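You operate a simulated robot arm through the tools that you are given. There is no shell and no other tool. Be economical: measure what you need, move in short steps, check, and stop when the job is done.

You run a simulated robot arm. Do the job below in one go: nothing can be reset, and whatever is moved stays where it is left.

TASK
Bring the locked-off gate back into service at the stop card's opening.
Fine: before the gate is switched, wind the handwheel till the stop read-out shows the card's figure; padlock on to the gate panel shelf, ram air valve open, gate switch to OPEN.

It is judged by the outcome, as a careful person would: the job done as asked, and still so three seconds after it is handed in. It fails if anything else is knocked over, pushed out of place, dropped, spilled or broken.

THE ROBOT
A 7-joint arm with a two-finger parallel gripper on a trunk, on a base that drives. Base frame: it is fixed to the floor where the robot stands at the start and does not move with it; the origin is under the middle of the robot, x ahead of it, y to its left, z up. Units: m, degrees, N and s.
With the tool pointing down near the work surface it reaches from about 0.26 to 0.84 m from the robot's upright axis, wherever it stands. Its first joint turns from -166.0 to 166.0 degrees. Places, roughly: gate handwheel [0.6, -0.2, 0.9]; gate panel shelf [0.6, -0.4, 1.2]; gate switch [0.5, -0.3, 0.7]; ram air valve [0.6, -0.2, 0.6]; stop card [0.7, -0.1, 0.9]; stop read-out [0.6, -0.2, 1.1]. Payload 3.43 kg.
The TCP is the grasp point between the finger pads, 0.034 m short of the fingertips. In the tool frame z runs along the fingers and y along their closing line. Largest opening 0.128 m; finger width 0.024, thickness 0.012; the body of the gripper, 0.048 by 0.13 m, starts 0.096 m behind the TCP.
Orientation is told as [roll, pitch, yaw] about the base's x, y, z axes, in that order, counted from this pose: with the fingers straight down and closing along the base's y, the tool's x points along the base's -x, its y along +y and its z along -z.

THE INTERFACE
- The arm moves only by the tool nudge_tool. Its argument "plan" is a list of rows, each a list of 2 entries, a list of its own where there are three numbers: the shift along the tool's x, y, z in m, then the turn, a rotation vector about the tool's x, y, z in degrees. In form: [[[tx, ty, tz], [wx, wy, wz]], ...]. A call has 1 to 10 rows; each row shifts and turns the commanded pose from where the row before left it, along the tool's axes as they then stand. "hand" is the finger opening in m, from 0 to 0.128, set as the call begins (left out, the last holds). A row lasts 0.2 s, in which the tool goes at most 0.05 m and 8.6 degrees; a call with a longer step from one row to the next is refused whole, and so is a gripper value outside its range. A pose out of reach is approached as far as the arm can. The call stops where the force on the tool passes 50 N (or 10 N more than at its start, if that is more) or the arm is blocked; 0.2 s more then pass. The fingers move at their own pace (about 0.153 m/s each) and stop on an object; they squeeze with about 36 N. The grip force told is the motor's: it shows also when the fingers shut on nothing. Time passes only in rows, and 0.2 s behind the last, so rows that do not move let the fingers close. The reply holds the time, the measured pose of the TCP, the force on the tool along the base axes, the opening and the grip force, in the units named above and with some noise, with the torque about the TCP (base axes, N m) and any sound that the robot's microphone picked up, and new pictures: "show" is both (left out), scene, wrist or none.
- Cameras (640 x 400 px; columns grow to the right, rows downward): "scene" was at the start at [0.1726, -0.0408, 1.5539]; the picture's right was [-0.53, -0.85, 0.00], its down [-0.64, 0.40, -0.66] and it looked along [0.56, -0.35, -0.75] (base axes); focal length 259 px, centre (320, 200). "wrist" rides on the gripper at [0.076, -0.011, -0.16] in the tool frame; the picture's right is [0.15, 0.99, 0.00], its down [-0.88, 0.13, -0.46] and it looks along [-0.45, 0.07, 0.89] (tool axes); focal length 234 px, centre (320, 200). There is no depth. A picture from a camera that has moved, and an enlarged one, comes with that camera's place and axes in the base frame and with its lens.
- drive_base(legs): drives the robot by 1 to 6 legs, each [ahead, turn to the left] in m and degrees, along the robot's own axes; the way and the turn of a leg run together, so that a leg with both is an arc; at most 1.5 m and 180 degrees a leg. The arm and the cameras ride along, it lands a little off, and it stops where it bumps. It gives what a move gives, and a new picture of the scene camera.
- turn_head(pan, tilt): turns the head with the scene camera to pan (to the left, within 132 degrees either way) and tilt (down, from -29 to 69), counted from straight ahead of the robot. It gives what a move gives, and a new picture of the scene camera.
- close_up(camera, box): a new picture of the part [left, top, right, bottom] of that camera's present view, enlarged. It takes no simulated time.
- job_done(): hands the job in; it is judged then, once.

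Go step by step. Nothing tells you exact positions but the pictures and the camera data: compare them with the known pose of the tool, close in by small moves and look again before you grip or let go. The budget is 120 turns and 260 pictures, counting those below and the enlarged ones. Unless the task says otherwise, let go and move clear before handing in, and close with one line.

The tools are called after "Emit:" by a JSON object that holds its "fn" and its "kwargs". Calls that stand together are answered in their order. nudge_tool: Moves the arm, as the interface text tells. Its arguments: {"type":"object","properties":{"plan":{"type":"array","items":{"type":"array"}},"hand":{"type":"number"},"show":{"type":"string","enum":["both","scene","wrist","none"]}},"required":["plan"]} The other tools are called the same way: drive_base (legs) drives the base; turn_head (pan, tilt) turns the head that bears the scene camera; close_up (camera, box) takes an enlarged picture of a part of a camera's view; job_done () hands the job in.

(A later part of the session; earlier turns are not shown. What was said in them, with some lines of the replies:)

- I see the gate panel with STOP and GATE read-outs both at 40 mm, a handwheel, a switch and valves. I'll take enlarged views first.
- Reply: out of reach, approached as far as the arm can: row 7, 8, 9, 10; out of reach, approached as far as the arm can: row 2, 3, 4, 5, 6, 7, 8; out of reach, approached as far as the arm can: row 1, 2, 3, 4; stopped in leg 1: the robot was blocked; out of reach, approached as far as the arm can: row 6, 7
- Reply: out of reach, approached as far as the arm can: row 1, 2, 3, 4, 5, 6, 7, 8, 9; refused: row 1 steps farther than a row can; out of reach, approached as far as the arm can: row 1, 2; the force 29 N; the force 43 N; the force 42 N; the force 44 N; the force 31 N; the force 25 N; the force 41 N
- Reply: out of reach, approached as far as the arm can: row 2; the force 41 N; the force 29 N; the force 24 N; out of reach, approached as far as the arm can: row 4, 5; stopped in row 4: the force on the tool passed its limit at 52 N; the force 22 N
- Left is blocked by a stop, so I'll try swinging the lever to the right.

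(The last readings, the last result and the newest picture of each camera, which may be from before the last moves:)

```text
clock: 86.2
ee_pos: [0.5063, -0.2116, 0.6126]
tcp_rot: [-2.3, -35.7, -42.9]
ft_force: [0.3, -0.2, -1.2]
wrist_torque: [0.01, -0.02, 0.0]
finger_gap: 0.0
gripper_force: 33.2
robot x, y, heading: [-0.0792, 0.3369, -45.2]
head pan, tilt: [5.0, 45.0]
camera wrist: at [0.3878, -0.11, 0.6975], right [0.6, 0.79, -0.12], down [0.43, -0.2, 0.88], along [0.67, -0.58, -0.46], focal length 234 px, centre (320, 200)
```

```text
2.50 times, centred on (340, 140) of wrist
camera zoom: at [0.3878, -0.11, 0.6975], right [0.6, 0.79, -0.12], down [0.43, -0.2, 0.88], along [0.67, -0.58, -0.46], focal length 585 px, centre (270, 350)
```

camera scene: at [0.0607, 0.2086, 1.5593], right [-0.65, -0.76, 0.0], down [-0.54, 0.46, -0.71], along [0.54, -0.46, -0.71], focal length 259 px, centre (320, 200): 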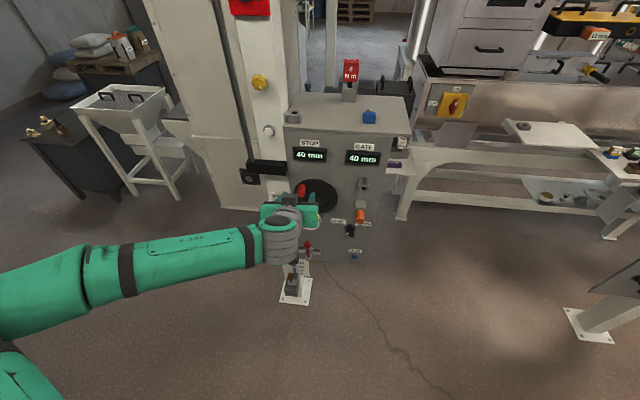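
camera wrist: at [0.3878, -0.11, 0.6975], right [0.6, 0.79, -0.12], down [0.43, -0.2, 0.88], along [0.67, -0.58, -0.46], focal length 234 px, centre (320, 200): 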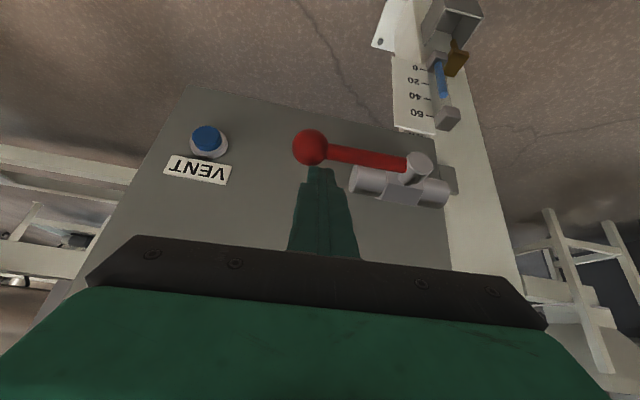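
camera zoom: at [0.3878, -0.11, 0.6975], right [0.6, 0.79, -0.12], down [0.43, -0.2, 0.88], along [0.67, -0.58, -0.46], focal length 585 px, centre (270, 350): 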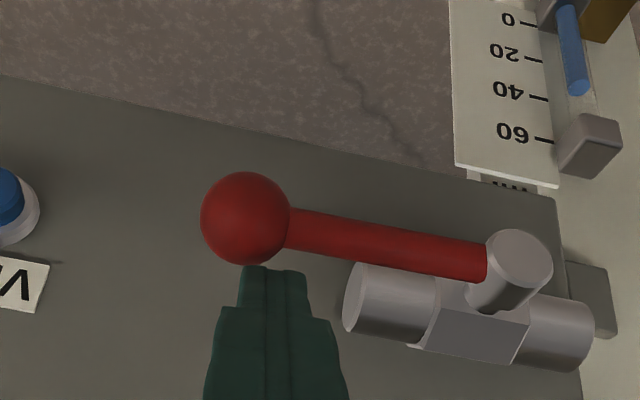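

Emit:
{"fn": "nudge_tool", "kwargs": {"plan": [[[0.0046, 0.002, 0.0065], [0, 0, 0]], [[0.0023, 0.0, 0.0033], [0, 0, 0]], [[0.0023, 0.0, 0.0033], [0, 0, 0]]], "show": "wrist"}}

Emit:
{"fn": "close_up", "kwargs": {"camera": "wrist", "box": [220, 60, 460, 220]}}

```text
clock: 86.8
ee_pos: [0.5107, -0.2141, 0.6084]
tcp_rot: [-2.5, -36.1, -42.9]
ft_force: [1.1, 0.3, 11.4]
wrist_torque: [-0.2, -0.08, 0.02]
finger_gap: 0.0001
gripper_force: 32.7
robot x, y, heading: [-0.0784, 0.3371, -45.3]
head pan, tilt: [5.0, 45.0]
stopped in row 2: the force on the tool passed its limit at 55 N (the readings are from after the stop); the commanded pose is now the measured one
camera wrist: at [0.3917, -0.1112, 0.6918], right [0.61, 0.79, -0.12], down [0.43, -0.19, 0.88], along [0.67, -0.59, -0.46], focal length 234 px, centre (320, 200)
```

wrist: 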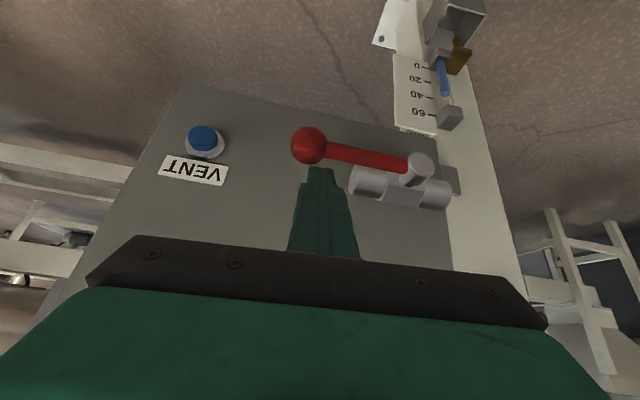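

```text
2.50 times, centred on (340, 140) of wrist
camera zoom: at [0.3917, -0.1112, 0.6918], right [0.61, 0.79, -0.12], down [0.43, -0.19, 0.88], along [0.67, -0.59, -0.46], focal length 585 px, centre (270, 350)
```

zoom: 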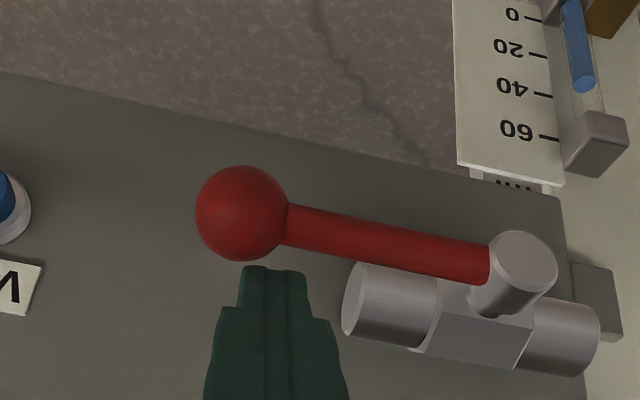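

Emit:
{"fn": "nudge_tool", "kwargs": {"plan": [[[0, 0, -0.04], [0, 0, 0]], [[0, 0, -0.04], [0, 0, 0]], [[0.01, 0, -0.04], [0, 0, 0]], [[0.01, 0, -0.03], [0, -7.5, 0]]], "show": "wrist"}}

Emit:
{"fn": "close_up", "kwargs": {"camera": "wrist", "box": [140, 60, 400, 240]}}

Emit:
{"fn": "close_up", "kwargs": {"camera": "scene", "box": [260, 130, 390, 280]}}

```text
clock: 87.8
ee_pos: [0.4395, -0.1355, 0.7084]
tcp_rot: [-3.3, -41.4, -43.0]
ft_force: [1.2, -2.7, 0.1]
wrist_torque: [0.12, 0.03, 0.06]
finger_gap: 0.0003
gripper_force: 33.7
out of reach, approached as far as the arm can: row 4
robot x, y, heading: [-0.0788, 0.3326, -45.3]
head pan, tilt: [5.0, 45.0]
camera wrist: at [0.3177, -0.026, 0.7775], right [0.62, 0.77, -0.14], down [0.37, -0.13, 0.92], along [0.69, -0.62, -0.37], focal length 234 px, centre (320, 200)
```

wrist: 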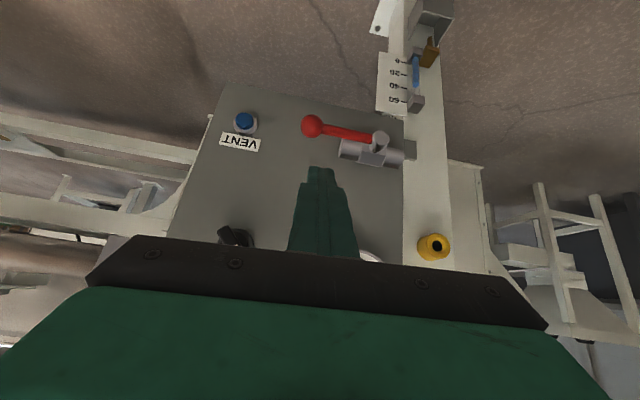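

```text
2.22 times, centred on (270, 150) of wrist
camera zoom: at [0.3177, -0.026, 0.7775], right [0.62, 0.77, -0.14], down [0.37, -0.13, 0.92], along [0.69, -0.62, -0.37], focal length 520 px, centre (431, 311)
```

zoom: 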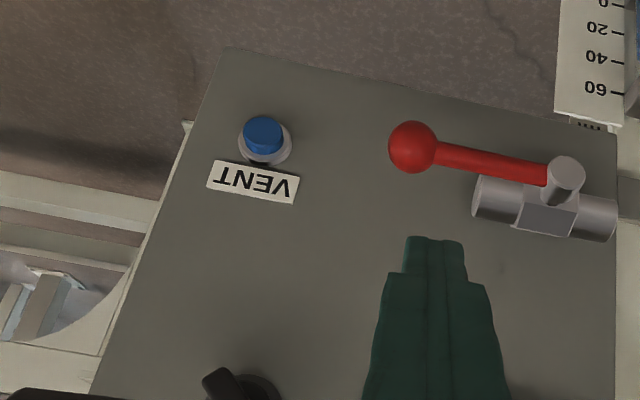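

```text
2.67 times, centred on (325, 205) of scene
camera zoom: at [0.0596, 0.2082, 1.5593], right [-0.65, -0.76, 0.0], down [-0.54, 0.46, -0.71], along [0.54, -0.46, -0.71], focal length 692 px, centre (307, 187)
```

zoom: 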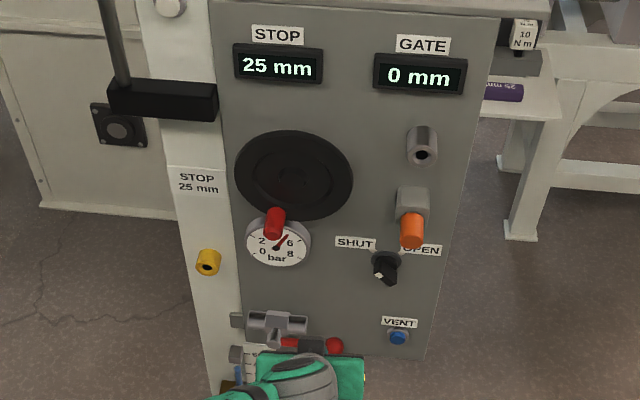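

Emit:
{"fn": "nudge_tool", "kwargs": {"plan": [[[-0.01, -0.03, -0.02], [0, 0, 0]], [[-0.01, -0.03, -0.02], [0, 0, 0]], [[-0.01, -0.03, -0.02], [0, 0, 0]]], "show": "wrist"}}

Emit:
{"fn": "close_up", "kwargs": {"camera": "wrist", "box": [230, 80, 410, 220]}}

Emit:
{"fn": "close_up", "kwargs": {"camera": "scene", "box": [310, 200, 390, 260]}}

```text
clock: 88.6
ee_pos: [0.4404, -0.1353, 0.7069]
tcp_rot: [-3.2, -41.5, -43.1]
ft_force: [-0.7, 0.6, 0.8]
wrist_torque: [-0.01, 0.01, 0.0]
finger_gap: 0.0
gripper_force: 33.3
out of reach, approached as far as the arm can: row 1, 2, 3
robot x, y, heading: [-0.0788, 0.3392, -45.2]
head pan, tilt: [5.0, 45.0]
camera wrist: at [0.3181, -0.0253, 0.7773], right [0.62, 0.77, -0.14], down [0.37, -0.13, 0.92], along [0.69, -0.62, -0.37], focal length 234 px, centre (320, 200)
```

wrist: 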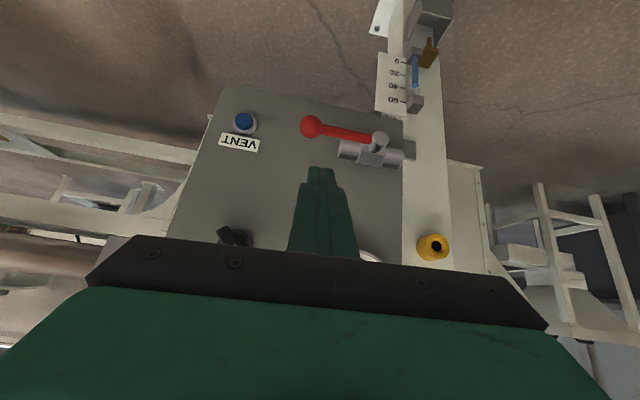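

```text
2.86 times, centred on (320, 150) of wrist
camera zoom: at [0.3181, -0.0253, 0.7773], right [0.62, 0.77, -0.14], down [0.37, -0.13, 0.92], along [0.69, -0.62, -0.37], focal length 669 px, centre (320, 343)
```

zoom: 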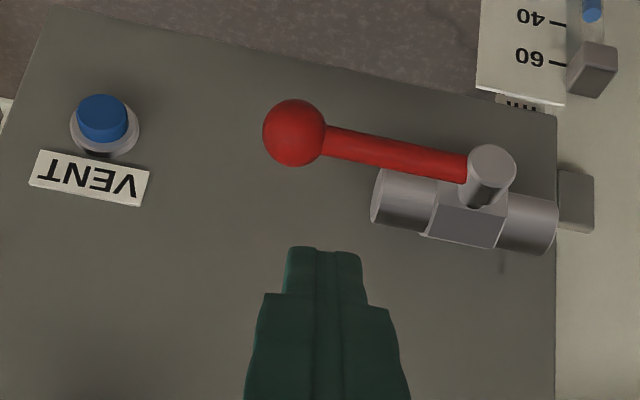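

```text
6.67 times, centred on (350, 230) of scene
camera zoom: at [0.0594, 0.2091, 1.5594], right [-0.65, -0.76, 0.0], down [-0.54, 0.46, -0.71], along [0.54, -0.46, -0.71], focal length 1729 px, centre (120, 0)
```

zoom: 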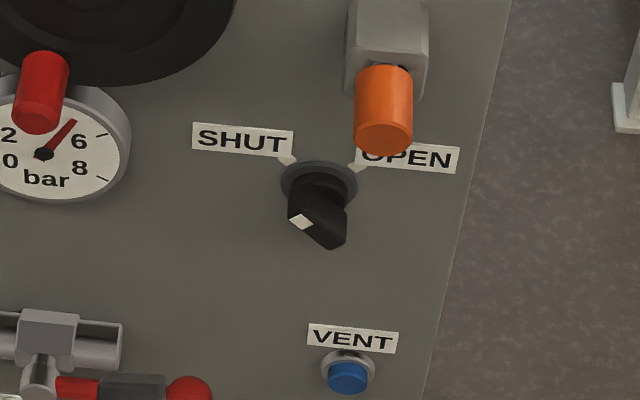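

Emit:
{"fn": "nudge_tool", "kwargs": {"plan": [[[0, 0, 0], [0, 8, 0]], [[-0.012, -0.025, -0.017], [0, 0, 0]], [[-0.012, -0.025, -0.017], [0, 0, 0]], [[-0.01, -0.02, -0.016], [0, 0, 0]]], "show": "wrist"}}

Emit:
{"fn": "close_up", "kwargs": {"camera": "wrist", "box": [230, 60, 410, 200]}}

```text
clock: 89.6
ee_pos: [0.3915, -0.1836, 0.7708]
tcp_rot: [-2.5, -35.3, -43.0]
ft_force: [0.2, -0.5, 0.5]
wrist_torque: [-0.02, 0.02, -0.01]
finger_gap: 0.0
gripper_force: 33.1
robot x, y, heading: [-0.0765, 0.3342, -45.3]
head pan, tilt: [5.0, 45.0]
camera wrist: at [0.2741, -0.0808, 0.855], right [0.6, 0.79, -0.12], down [0.44, -0.2, 0.88], along [0.67, -0.58, -0.47], focal length 234 px, centre (320, 200)
```

wrist: 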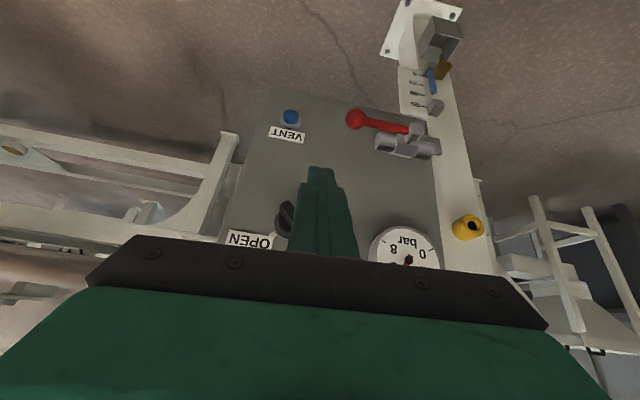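

```text
2.86 times, centred on (320, 130) of wrist
camera zoom: at [0.2741, -0.0808, 0.855], right [0.6, 0.79, -0.12], down [0.44, -0.2, 0.88], along [0.67, -0.58, -0.47], focal length 669 px, centre (320, 400)
```

zoom: 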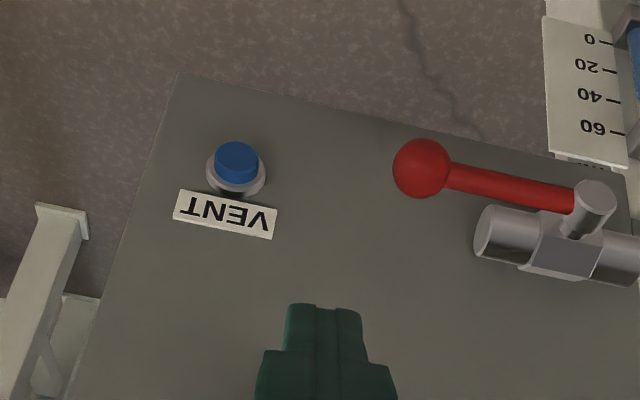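

Emit:
{"fn": "drive_base", "kwargs": {"legs": [[-0.09, 0]]}}

Emit:
{"fn": "nudge_tool", "kwargs": {"plan": [[[-0.02, -0.0, -0.03], [0, 0, 0]], [[-0.03, 0, 0.0], [0, -8, 0]], [[-0.03, 0, 0], [0, -8, 0]]], "show": "wrist"}}

Emit:
{"fn": "close_up", "kwargs": {"camera": "wrist", "box": [230, 60, 410, 200]}}

```text
clock: 90.7
ee_pos: [0.3277, -0.117, 0.7676]
tcp_rot: [-2.6, -35.6, -42.9]
ft_force: [0.5, 0.5, 0.5]
wrist_torque: [0.02, 0.0, 0.0]
finger_gap: 0.0001
gripper_force: 32.8
robot x, y, heading: [-0.1445, 0.4028, -45.1]
head pan, tilt: [5.0, 45.0]
camera scene: at [-0.0052, 0.2747, 1.5594], right [-0.65, -0.76, 0.0], down [-0.54, 0.46, -0.71], along [0.54, -0.46, -0.71], focal length 259 px, centre (320, 200)
```

scene: 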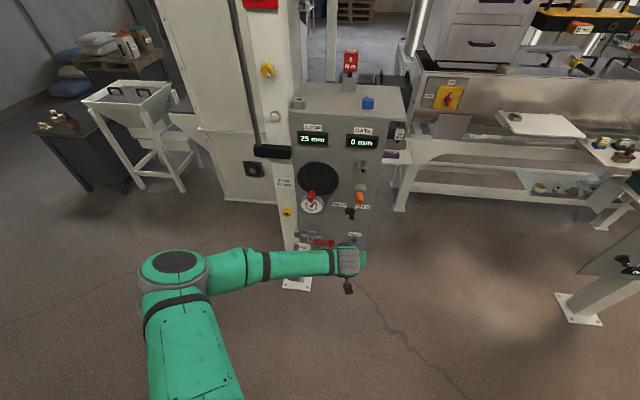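

```text
clock: 91.5
ee_pos: [0.3803, -0.1374, 0.8564]
tcp_rot: [-3.3, -51.6, -42.0]
ft_force: [0.0, 0.3, -0.1]
wrist_torque: [0.07, -0.04, 0.07]
finger_gap: 0.0001
gripper_force: 32.6
out of reach, approached as far as the arm can: row 3
robot x, y, heading: [-0.1464, 0.402, -45.3]
head pan, tilt: [5.0, 45.0]
camera wrist: at [0.2487, -0.0243, 0.8966], right [0.62, 0.77, -0.15], down [0.25, -0.02, 0.97], along [0.74, -0.64, -0.2], focal length 234 px, centre (320, 200)
```

wrist: 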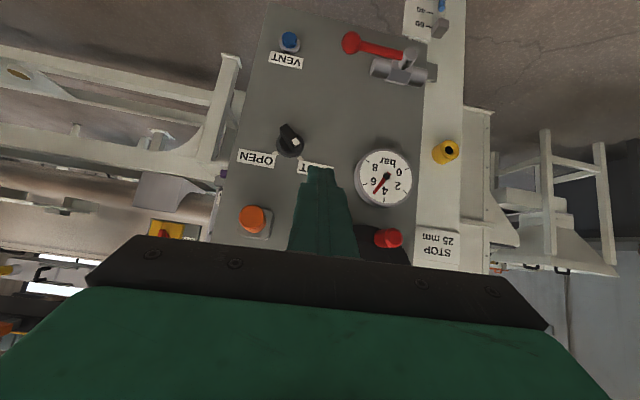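

```text
2.86 times, centred on (320, 130) of wrist
camera zoom: at [0.2487, -0.0243, 0.8966], right [0.62, 0.77, -0.15], down [0.25, -0.02, 0.97], along [0.74, -0.64, -0.2], focal length 669 px, centre (320, 400)
```

zoom: 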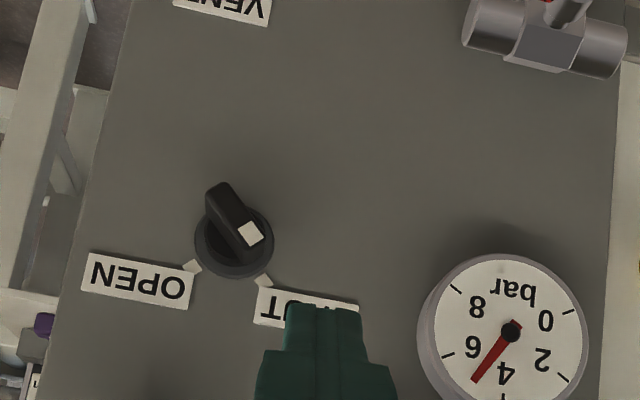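

Emit:
{"fn": "nudge_tool", "kwargs": {"plan": [[[-0.005, -0.04, 0.02], [0, 0, 0]], [[-0.005, -0.0375, 0.03], [0, 0, 0]], [[-0.0045, 0, 0.047], [0, 0, 0]]], "show": "wrist"}}

Emit:
{"fn": "close_up", "kwargs": {"camera": "wrist", "box": [240, 80, 440, 220]}}

Emit:
{"fn": "close_up", "kwargs": {"camera": "scene", "box": [310, 170, 390, 240]}}

```text
clock: 92.3
ee_pos: [0.3841, -0.2529, 0.8096]
tcp_rot: [-3.3, -51.4, -41.6]
ft_force: [-0.6, 0.8, 0.8]
wrist_torque: [0.01, 0.01, -0.01]
finger_gap: 0.0
gripper_force: 32.8
robot x, y, heading: [-0.1427, 0.4023, -45.2]
head pan, tilt: [5.0, 45.0]
camera wrist: at [0.2525, -0.1397, 0.8497], right [0.62, 0.77, -0.15], down [0.25, -0.02, 0.97], along [0.74, -0.64, -0.2], focal length 234 px, centre (320, 200)
```

wrist: 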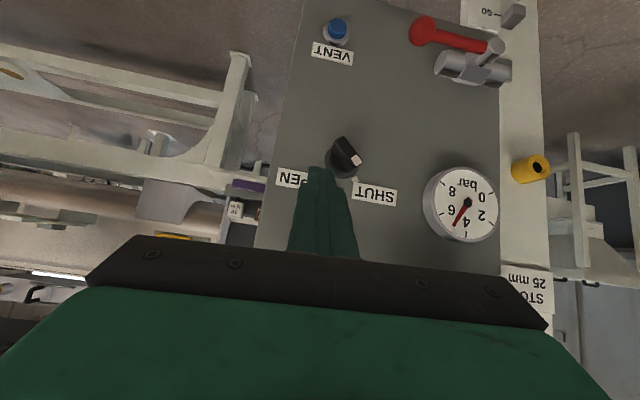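

```text
2.86 times, centred on (340, 150) of wrist
camera zoom: at [0.2525, -0.1397, 0.8497], right [0.62, 0.77, -0.15], down [0.25, -0.02, 0.97], along [0.74, -0.64, -0.2], focal length 669 px, centre (263, 343)
```

zoom: 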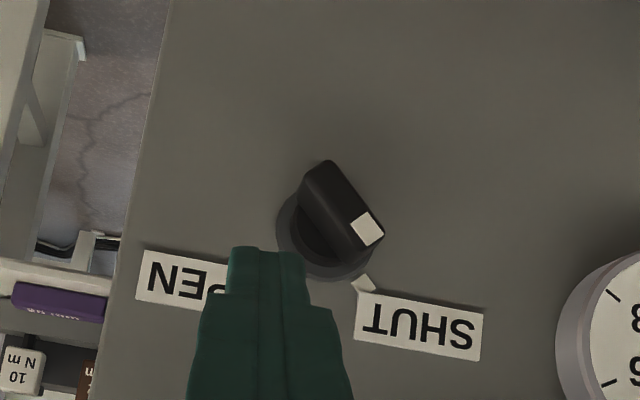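

```text
5.71 times, centred on (350, 205) of scene
camera zoom: at [-0.0053, 0.2749, 1.5594], right [-0.65, -0.76, 0.0], down [-0.54, 0.46, -0.71], along [0.54, -0.46, -0.71], focal length 1482 px, centre (149, 171)
```

zoom: 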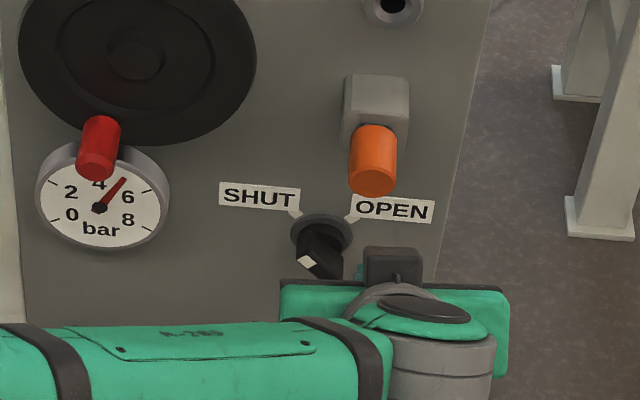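

Emit:
{"fn": "nudge_tool", "kwargs": {"plan": [[[0, -0.004, 0.04], [0, 0, 0]], [[0, 0, 0.04], [0, 0, 0]], [[0, 0, 0.018], [0, 0, 0]]], "show": "wrist"}}

Emit:
{"fn": "close_up", "kwargs": {"camera": "wrist", "box": [240, 100, 440, 240]}}

Emit:
{"fn": "close_up", "kwargs": {"camera": "scene", "box": [310, 170, 390, 240]}}

```text
clock: 93.1
ee_pos: [0.4353, -0.3122, 0.7512]
tcp_rot: [-3.3, -51.4, -41.8]
ft_force: [0.4, 0.0, -0.1]
wrist_torque: [-0.02, -0.01, 0.0]
finger_gap: 0.0
gripper_force: 33.0
robot x, y, heading: [-0.1447, 0.4026, -45.0]
head pan, tilt: [5.0, 45.0]
camera wrist: at [0.3036, -0.1988, 0.7907], right [0.62, 0.77, -0.15], down [0.25, -0.02, 0.97], along [0.74, -0.64, -0.2], focal length 234 px, centre (320, 200)
```

wrist: 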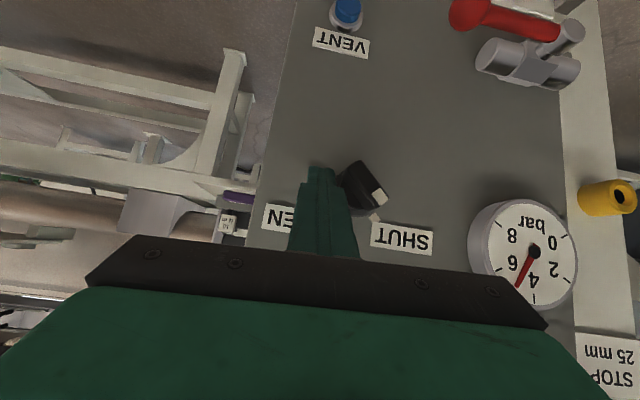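

```text
2.86 times, centred on (340, 170) of wrist
camera zoom: at [0.3036, -0.1988, 0.7907], right [0.62, 0.77, -0.15], down [0.25, -0.02, 0.97], along [0.74, -0.64, -0.2], focal length 669 px, centre (263, 286)
```

zoom: 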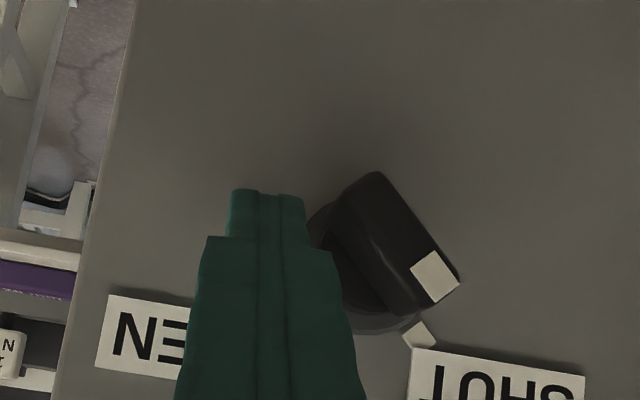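

```text
5.71 times, centred on (350, 205) of scene
camera zoom: at [-0.0052, 0.2747, 1.5594], right [-0.65, -0.76, 0.0], down [-0.54, 0.46, -0.71], along [0.54, -0.46, -0.71], focal length 1482 px, centre (149, 171)
```

zoom: 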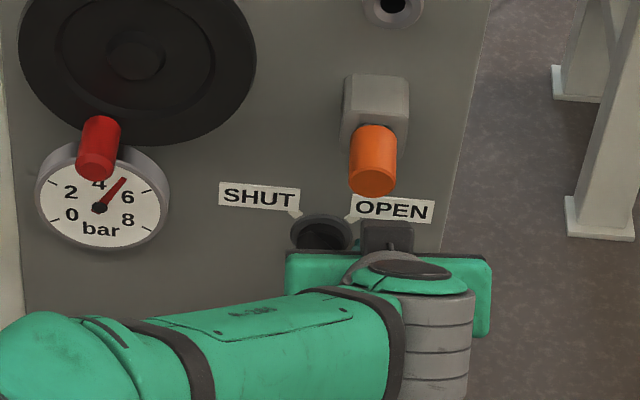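

Emit:
{"fn": "nudge_tool", "kwargs": {"plan": [[[0.0086, 0.005, 0.0069], [0, 0, 0]], [[0.0068, 0.005, 0.0054], [0, 0, 0]], [[0.0051, 0.0077, 0.0041], [0, 0, 0]], [[0.0028, 0.0095, 0.0022], [0, 0, 0]]], "show": "wrist"}}

Emit:
{"fn": "close_up", "kwargs": {"camera": "wrist", "box": [240, 100, 440, 240]}}

```text
clock: 94.1
ee_pos: [0.4506, -0.2939, 0.7161]
tcp_rot: [-3.5, -51.2, -42.0]
ft_force: [-12.6, -11.1, -6.5]
wrist_torque: [0.06, -0.06, -0.03]
finger_gap: 0.0
gripper_force: 33.7
robot x, y, heading: [-0.145, 0.4008, -45.5]
head pan, tilt: [5.0, 45.0]
camera wrist: at [0.3187, -0.1803, 0.7567], right [0.63, 0.76, -0.15], down [0.26, -0.02, 0.97], along [0.74, -0.65, -0.21], focal length 234 px, centre (320, 200)
```

wrist: 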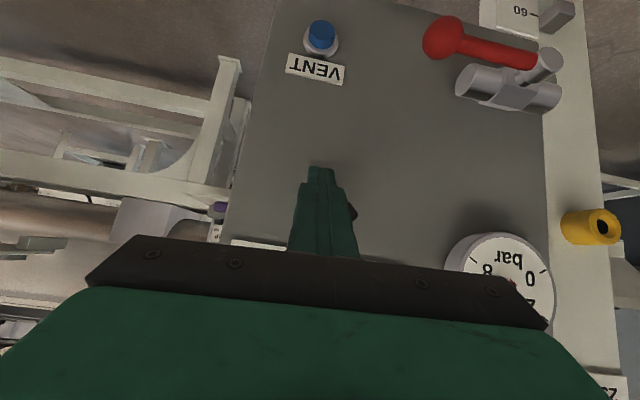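

```text
2.86 times, centred on (340, 170) of wrist
camera zoom: at [0.3187, -0.1803, 0.7567], right [0.63, 0.76, -0.15], down [0.26, -0.02, 0.97], along [0.74, -0.65, -0.21], focal length 669 px, centre (263, 286)
```

zoom: 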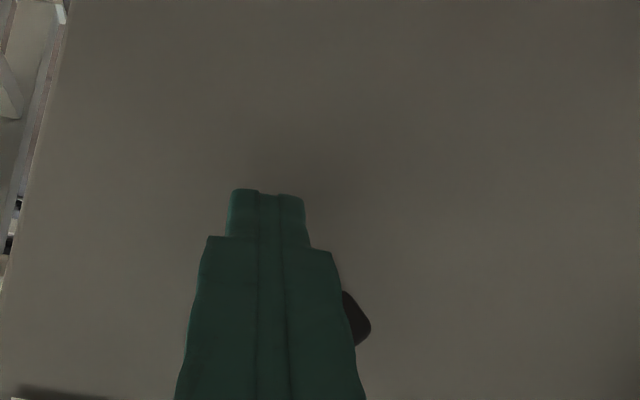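

Emit:
{"fn": "close_up", "kwargs": {"camera": "scene", "box": [290, 120, 390, 240]}}

```text
3.33 times, centred on (340, 180) of scene
camera zoom: at [-0.0053, 0.2741, 1.5593], right [-0.65, -0.76, 0.0], down [-0.54, 0.46, -0.71], along [0.54, -0.46, -0.71], focal length 864 px, centre (253, 267)
```

zoom: 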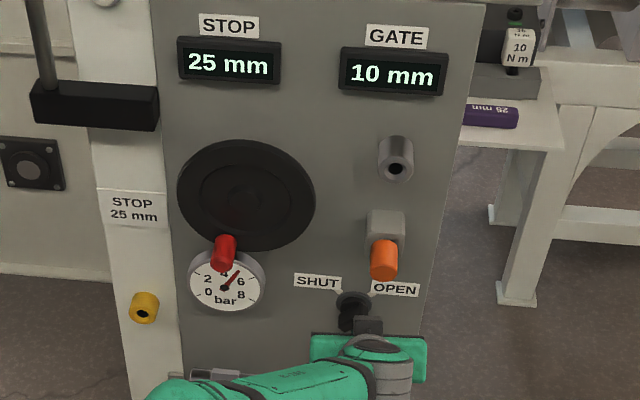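

Emit:
{"fn": "nudge_tool", "kwargs": {"plan": [[[0.0005, 0.0075, 0.0004], [0, 0, 0]], [[-0.0008, 0.006, -0.0006], [0, 0, 0]]], "show": "none"}}

Emit:
{"fn": "close_up", "kwargs": {"camera": "scene", "box": [290, 120, 390, 240]}}

```text
clock: 94.6
ee_pos: [0.4492, -0.2927, 0.7151]
tcp_rot: [-4.2, -51.0, -42.2]
ft_force: [-3.7, 0.0, -0.9]
wrist_torque: [-0.02, 0.01, 0.02]
finger_gap: 0.0
gripper_force: 32.7
robot x, y, heading: [-0.1447, 0.4056, -45.4]
head pan, tilt: [5.0, 45.0]
stopped in row 2: the force on the tool passed its limit at 53 N (the readings are from after the stop); the commanded pose is now the measured one
```

```text
3.33 times, centred on (340, 180) of scene
camera zoom: at [-0.0053, 0.2746, 1.5594], right [-0.65, -0.76, 0.0], down [-0.54, 0.46, -0.71], along [0.54, -0.46, -0.71], focal length 864 px, centre (253, 267)
```

zoom: 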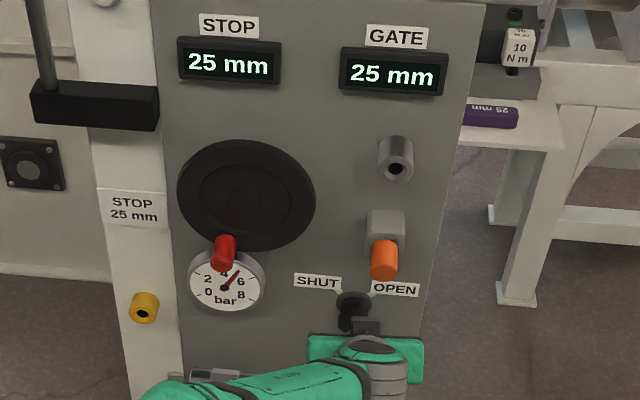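

The switch is at its stop and the gate reads 25 mm. I'll now back the tool away and check everything.

Emit:
{"fn": "nudge_tool", "kwargs": {"plan": [[[0.003, -0.005, -0.01], [0, 0, 0]], [[0, 0, -0.04], [0, 0, 0]], [[0, 0, -0.04], [0, 0, 0]], [[0.02, 0, -0.035], [0, 0, 0]]], "show": "wrist"}}

Emit:
{"fn": "drive_base", "kwargs": {"legs": [[-0.06, 0]]}}

Emit:
{"fn": "close_up", "kwargs": {"camera": "scene", "box": [270, 70, 410, 250]}}

Emit:
{"fn": "close_up", "kwargs": {"camera": "wrist", "box": [220, 40, 440, 220]}}

```text
clock: 95.6
ee_pos: [0.3952, -0.2407, 0.7699]
tcp_rot: [-4.0, -51.0, -42.1]
ft_force: [-0.6, 0.4, 0.3]
wrist_torque: [0.02, -0.01, 0.0]
finger_gap: 0.0001
gripper_force: 33.3
out of reach, approached as far as the arm can: row 4
robot x, y, heading: [-0.1417, 0.4005, -45.3]
head pan, tilt: [5.0, 45.0]
camera wrist: at [0.2676, -0.127, 0.8108], right [0.63, 0.76, -0.16], down [0.26, -0.02, 0.96], along [0.73, -0.65, -0.21], focal length 234 px, centre (320, 200)
```

wrist: 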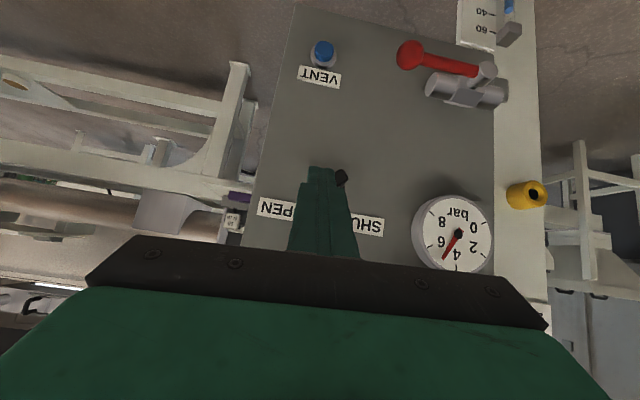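

```text
clock: 96.6
ee_pos: [0.3558, -0.1995, 0.7691]
tcp_rot: [-4.0, -51.0, -42.3]
ft_force: [0.7, 0.2, 0.6]
wrist_torque: [-0.01, 0.0, 0.0]
finger_gap: 0.0001
gripper_force: 32.7
robot x, y, heading: [-0.1838, 0.4441, -45.2]
head pan, tilt: [5.0, 45.0]
camera scene: at [-0.0475, 0.3173, 1.5594], right [-0.65, -0.76, 0.0], down [-0.54, 0.46, -0.71], along [0.54, -0.46, -0.71], focal length 259 px, centre (320, 200)
```

scene: 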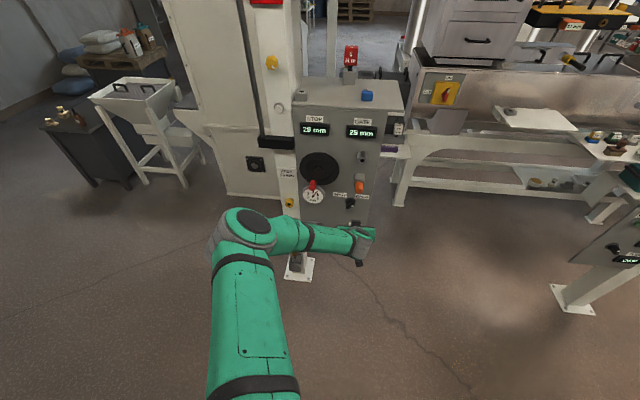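

```text
2.22 times, centred on (340, 160) of scene
camera zoom: at [-0.0475, 0.3173, 1.5594], right [-0.65, -0.76, 0.0], down [-0.54, 0.46, -0.71], along [0.54, -0.46, -0.71], focal length 576 px, centre (276, 289)
```

zoom: 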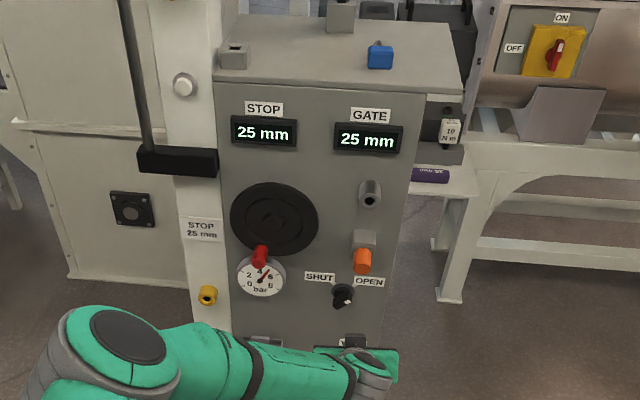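

```text
2.22 times, centred on (330, 130) of wrist
camera zoom: at [0.2257, -0.0845, 0.8107], right [0.63, 0.76, -0.16], down [0.26, -0.02, 0.96], along [0.73, -0.65, -0.21], focal length 520 px, centre (298, 356)
```

zoom: 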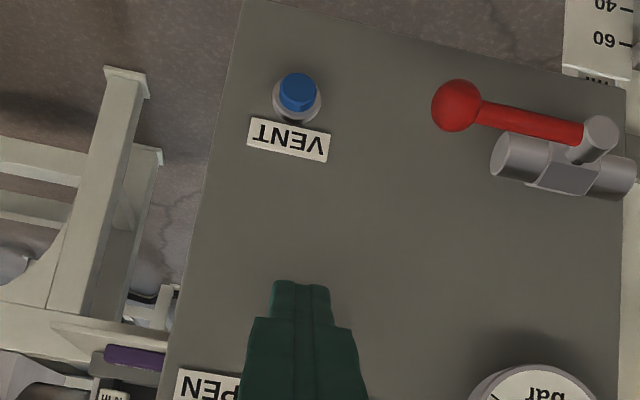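

The stop and gate read-outs both show 25 mm. The switch points to OPEN, the valve lever lies along its pipe, the padlock is on the panel shelf and the arm is clear, so I'm handing in.

Emit:
{"fn": "job_done", "kwargs": {}}

```text
The job is handed in.
```

The gate is back in service at the card's 25 mm: the handwheel was wound to 25 mm before the gate was switched, the padlock is on the gate panel shelf, the ram air valve is open, and the switch is at OPEN with the GATE read-out at 25 mm.
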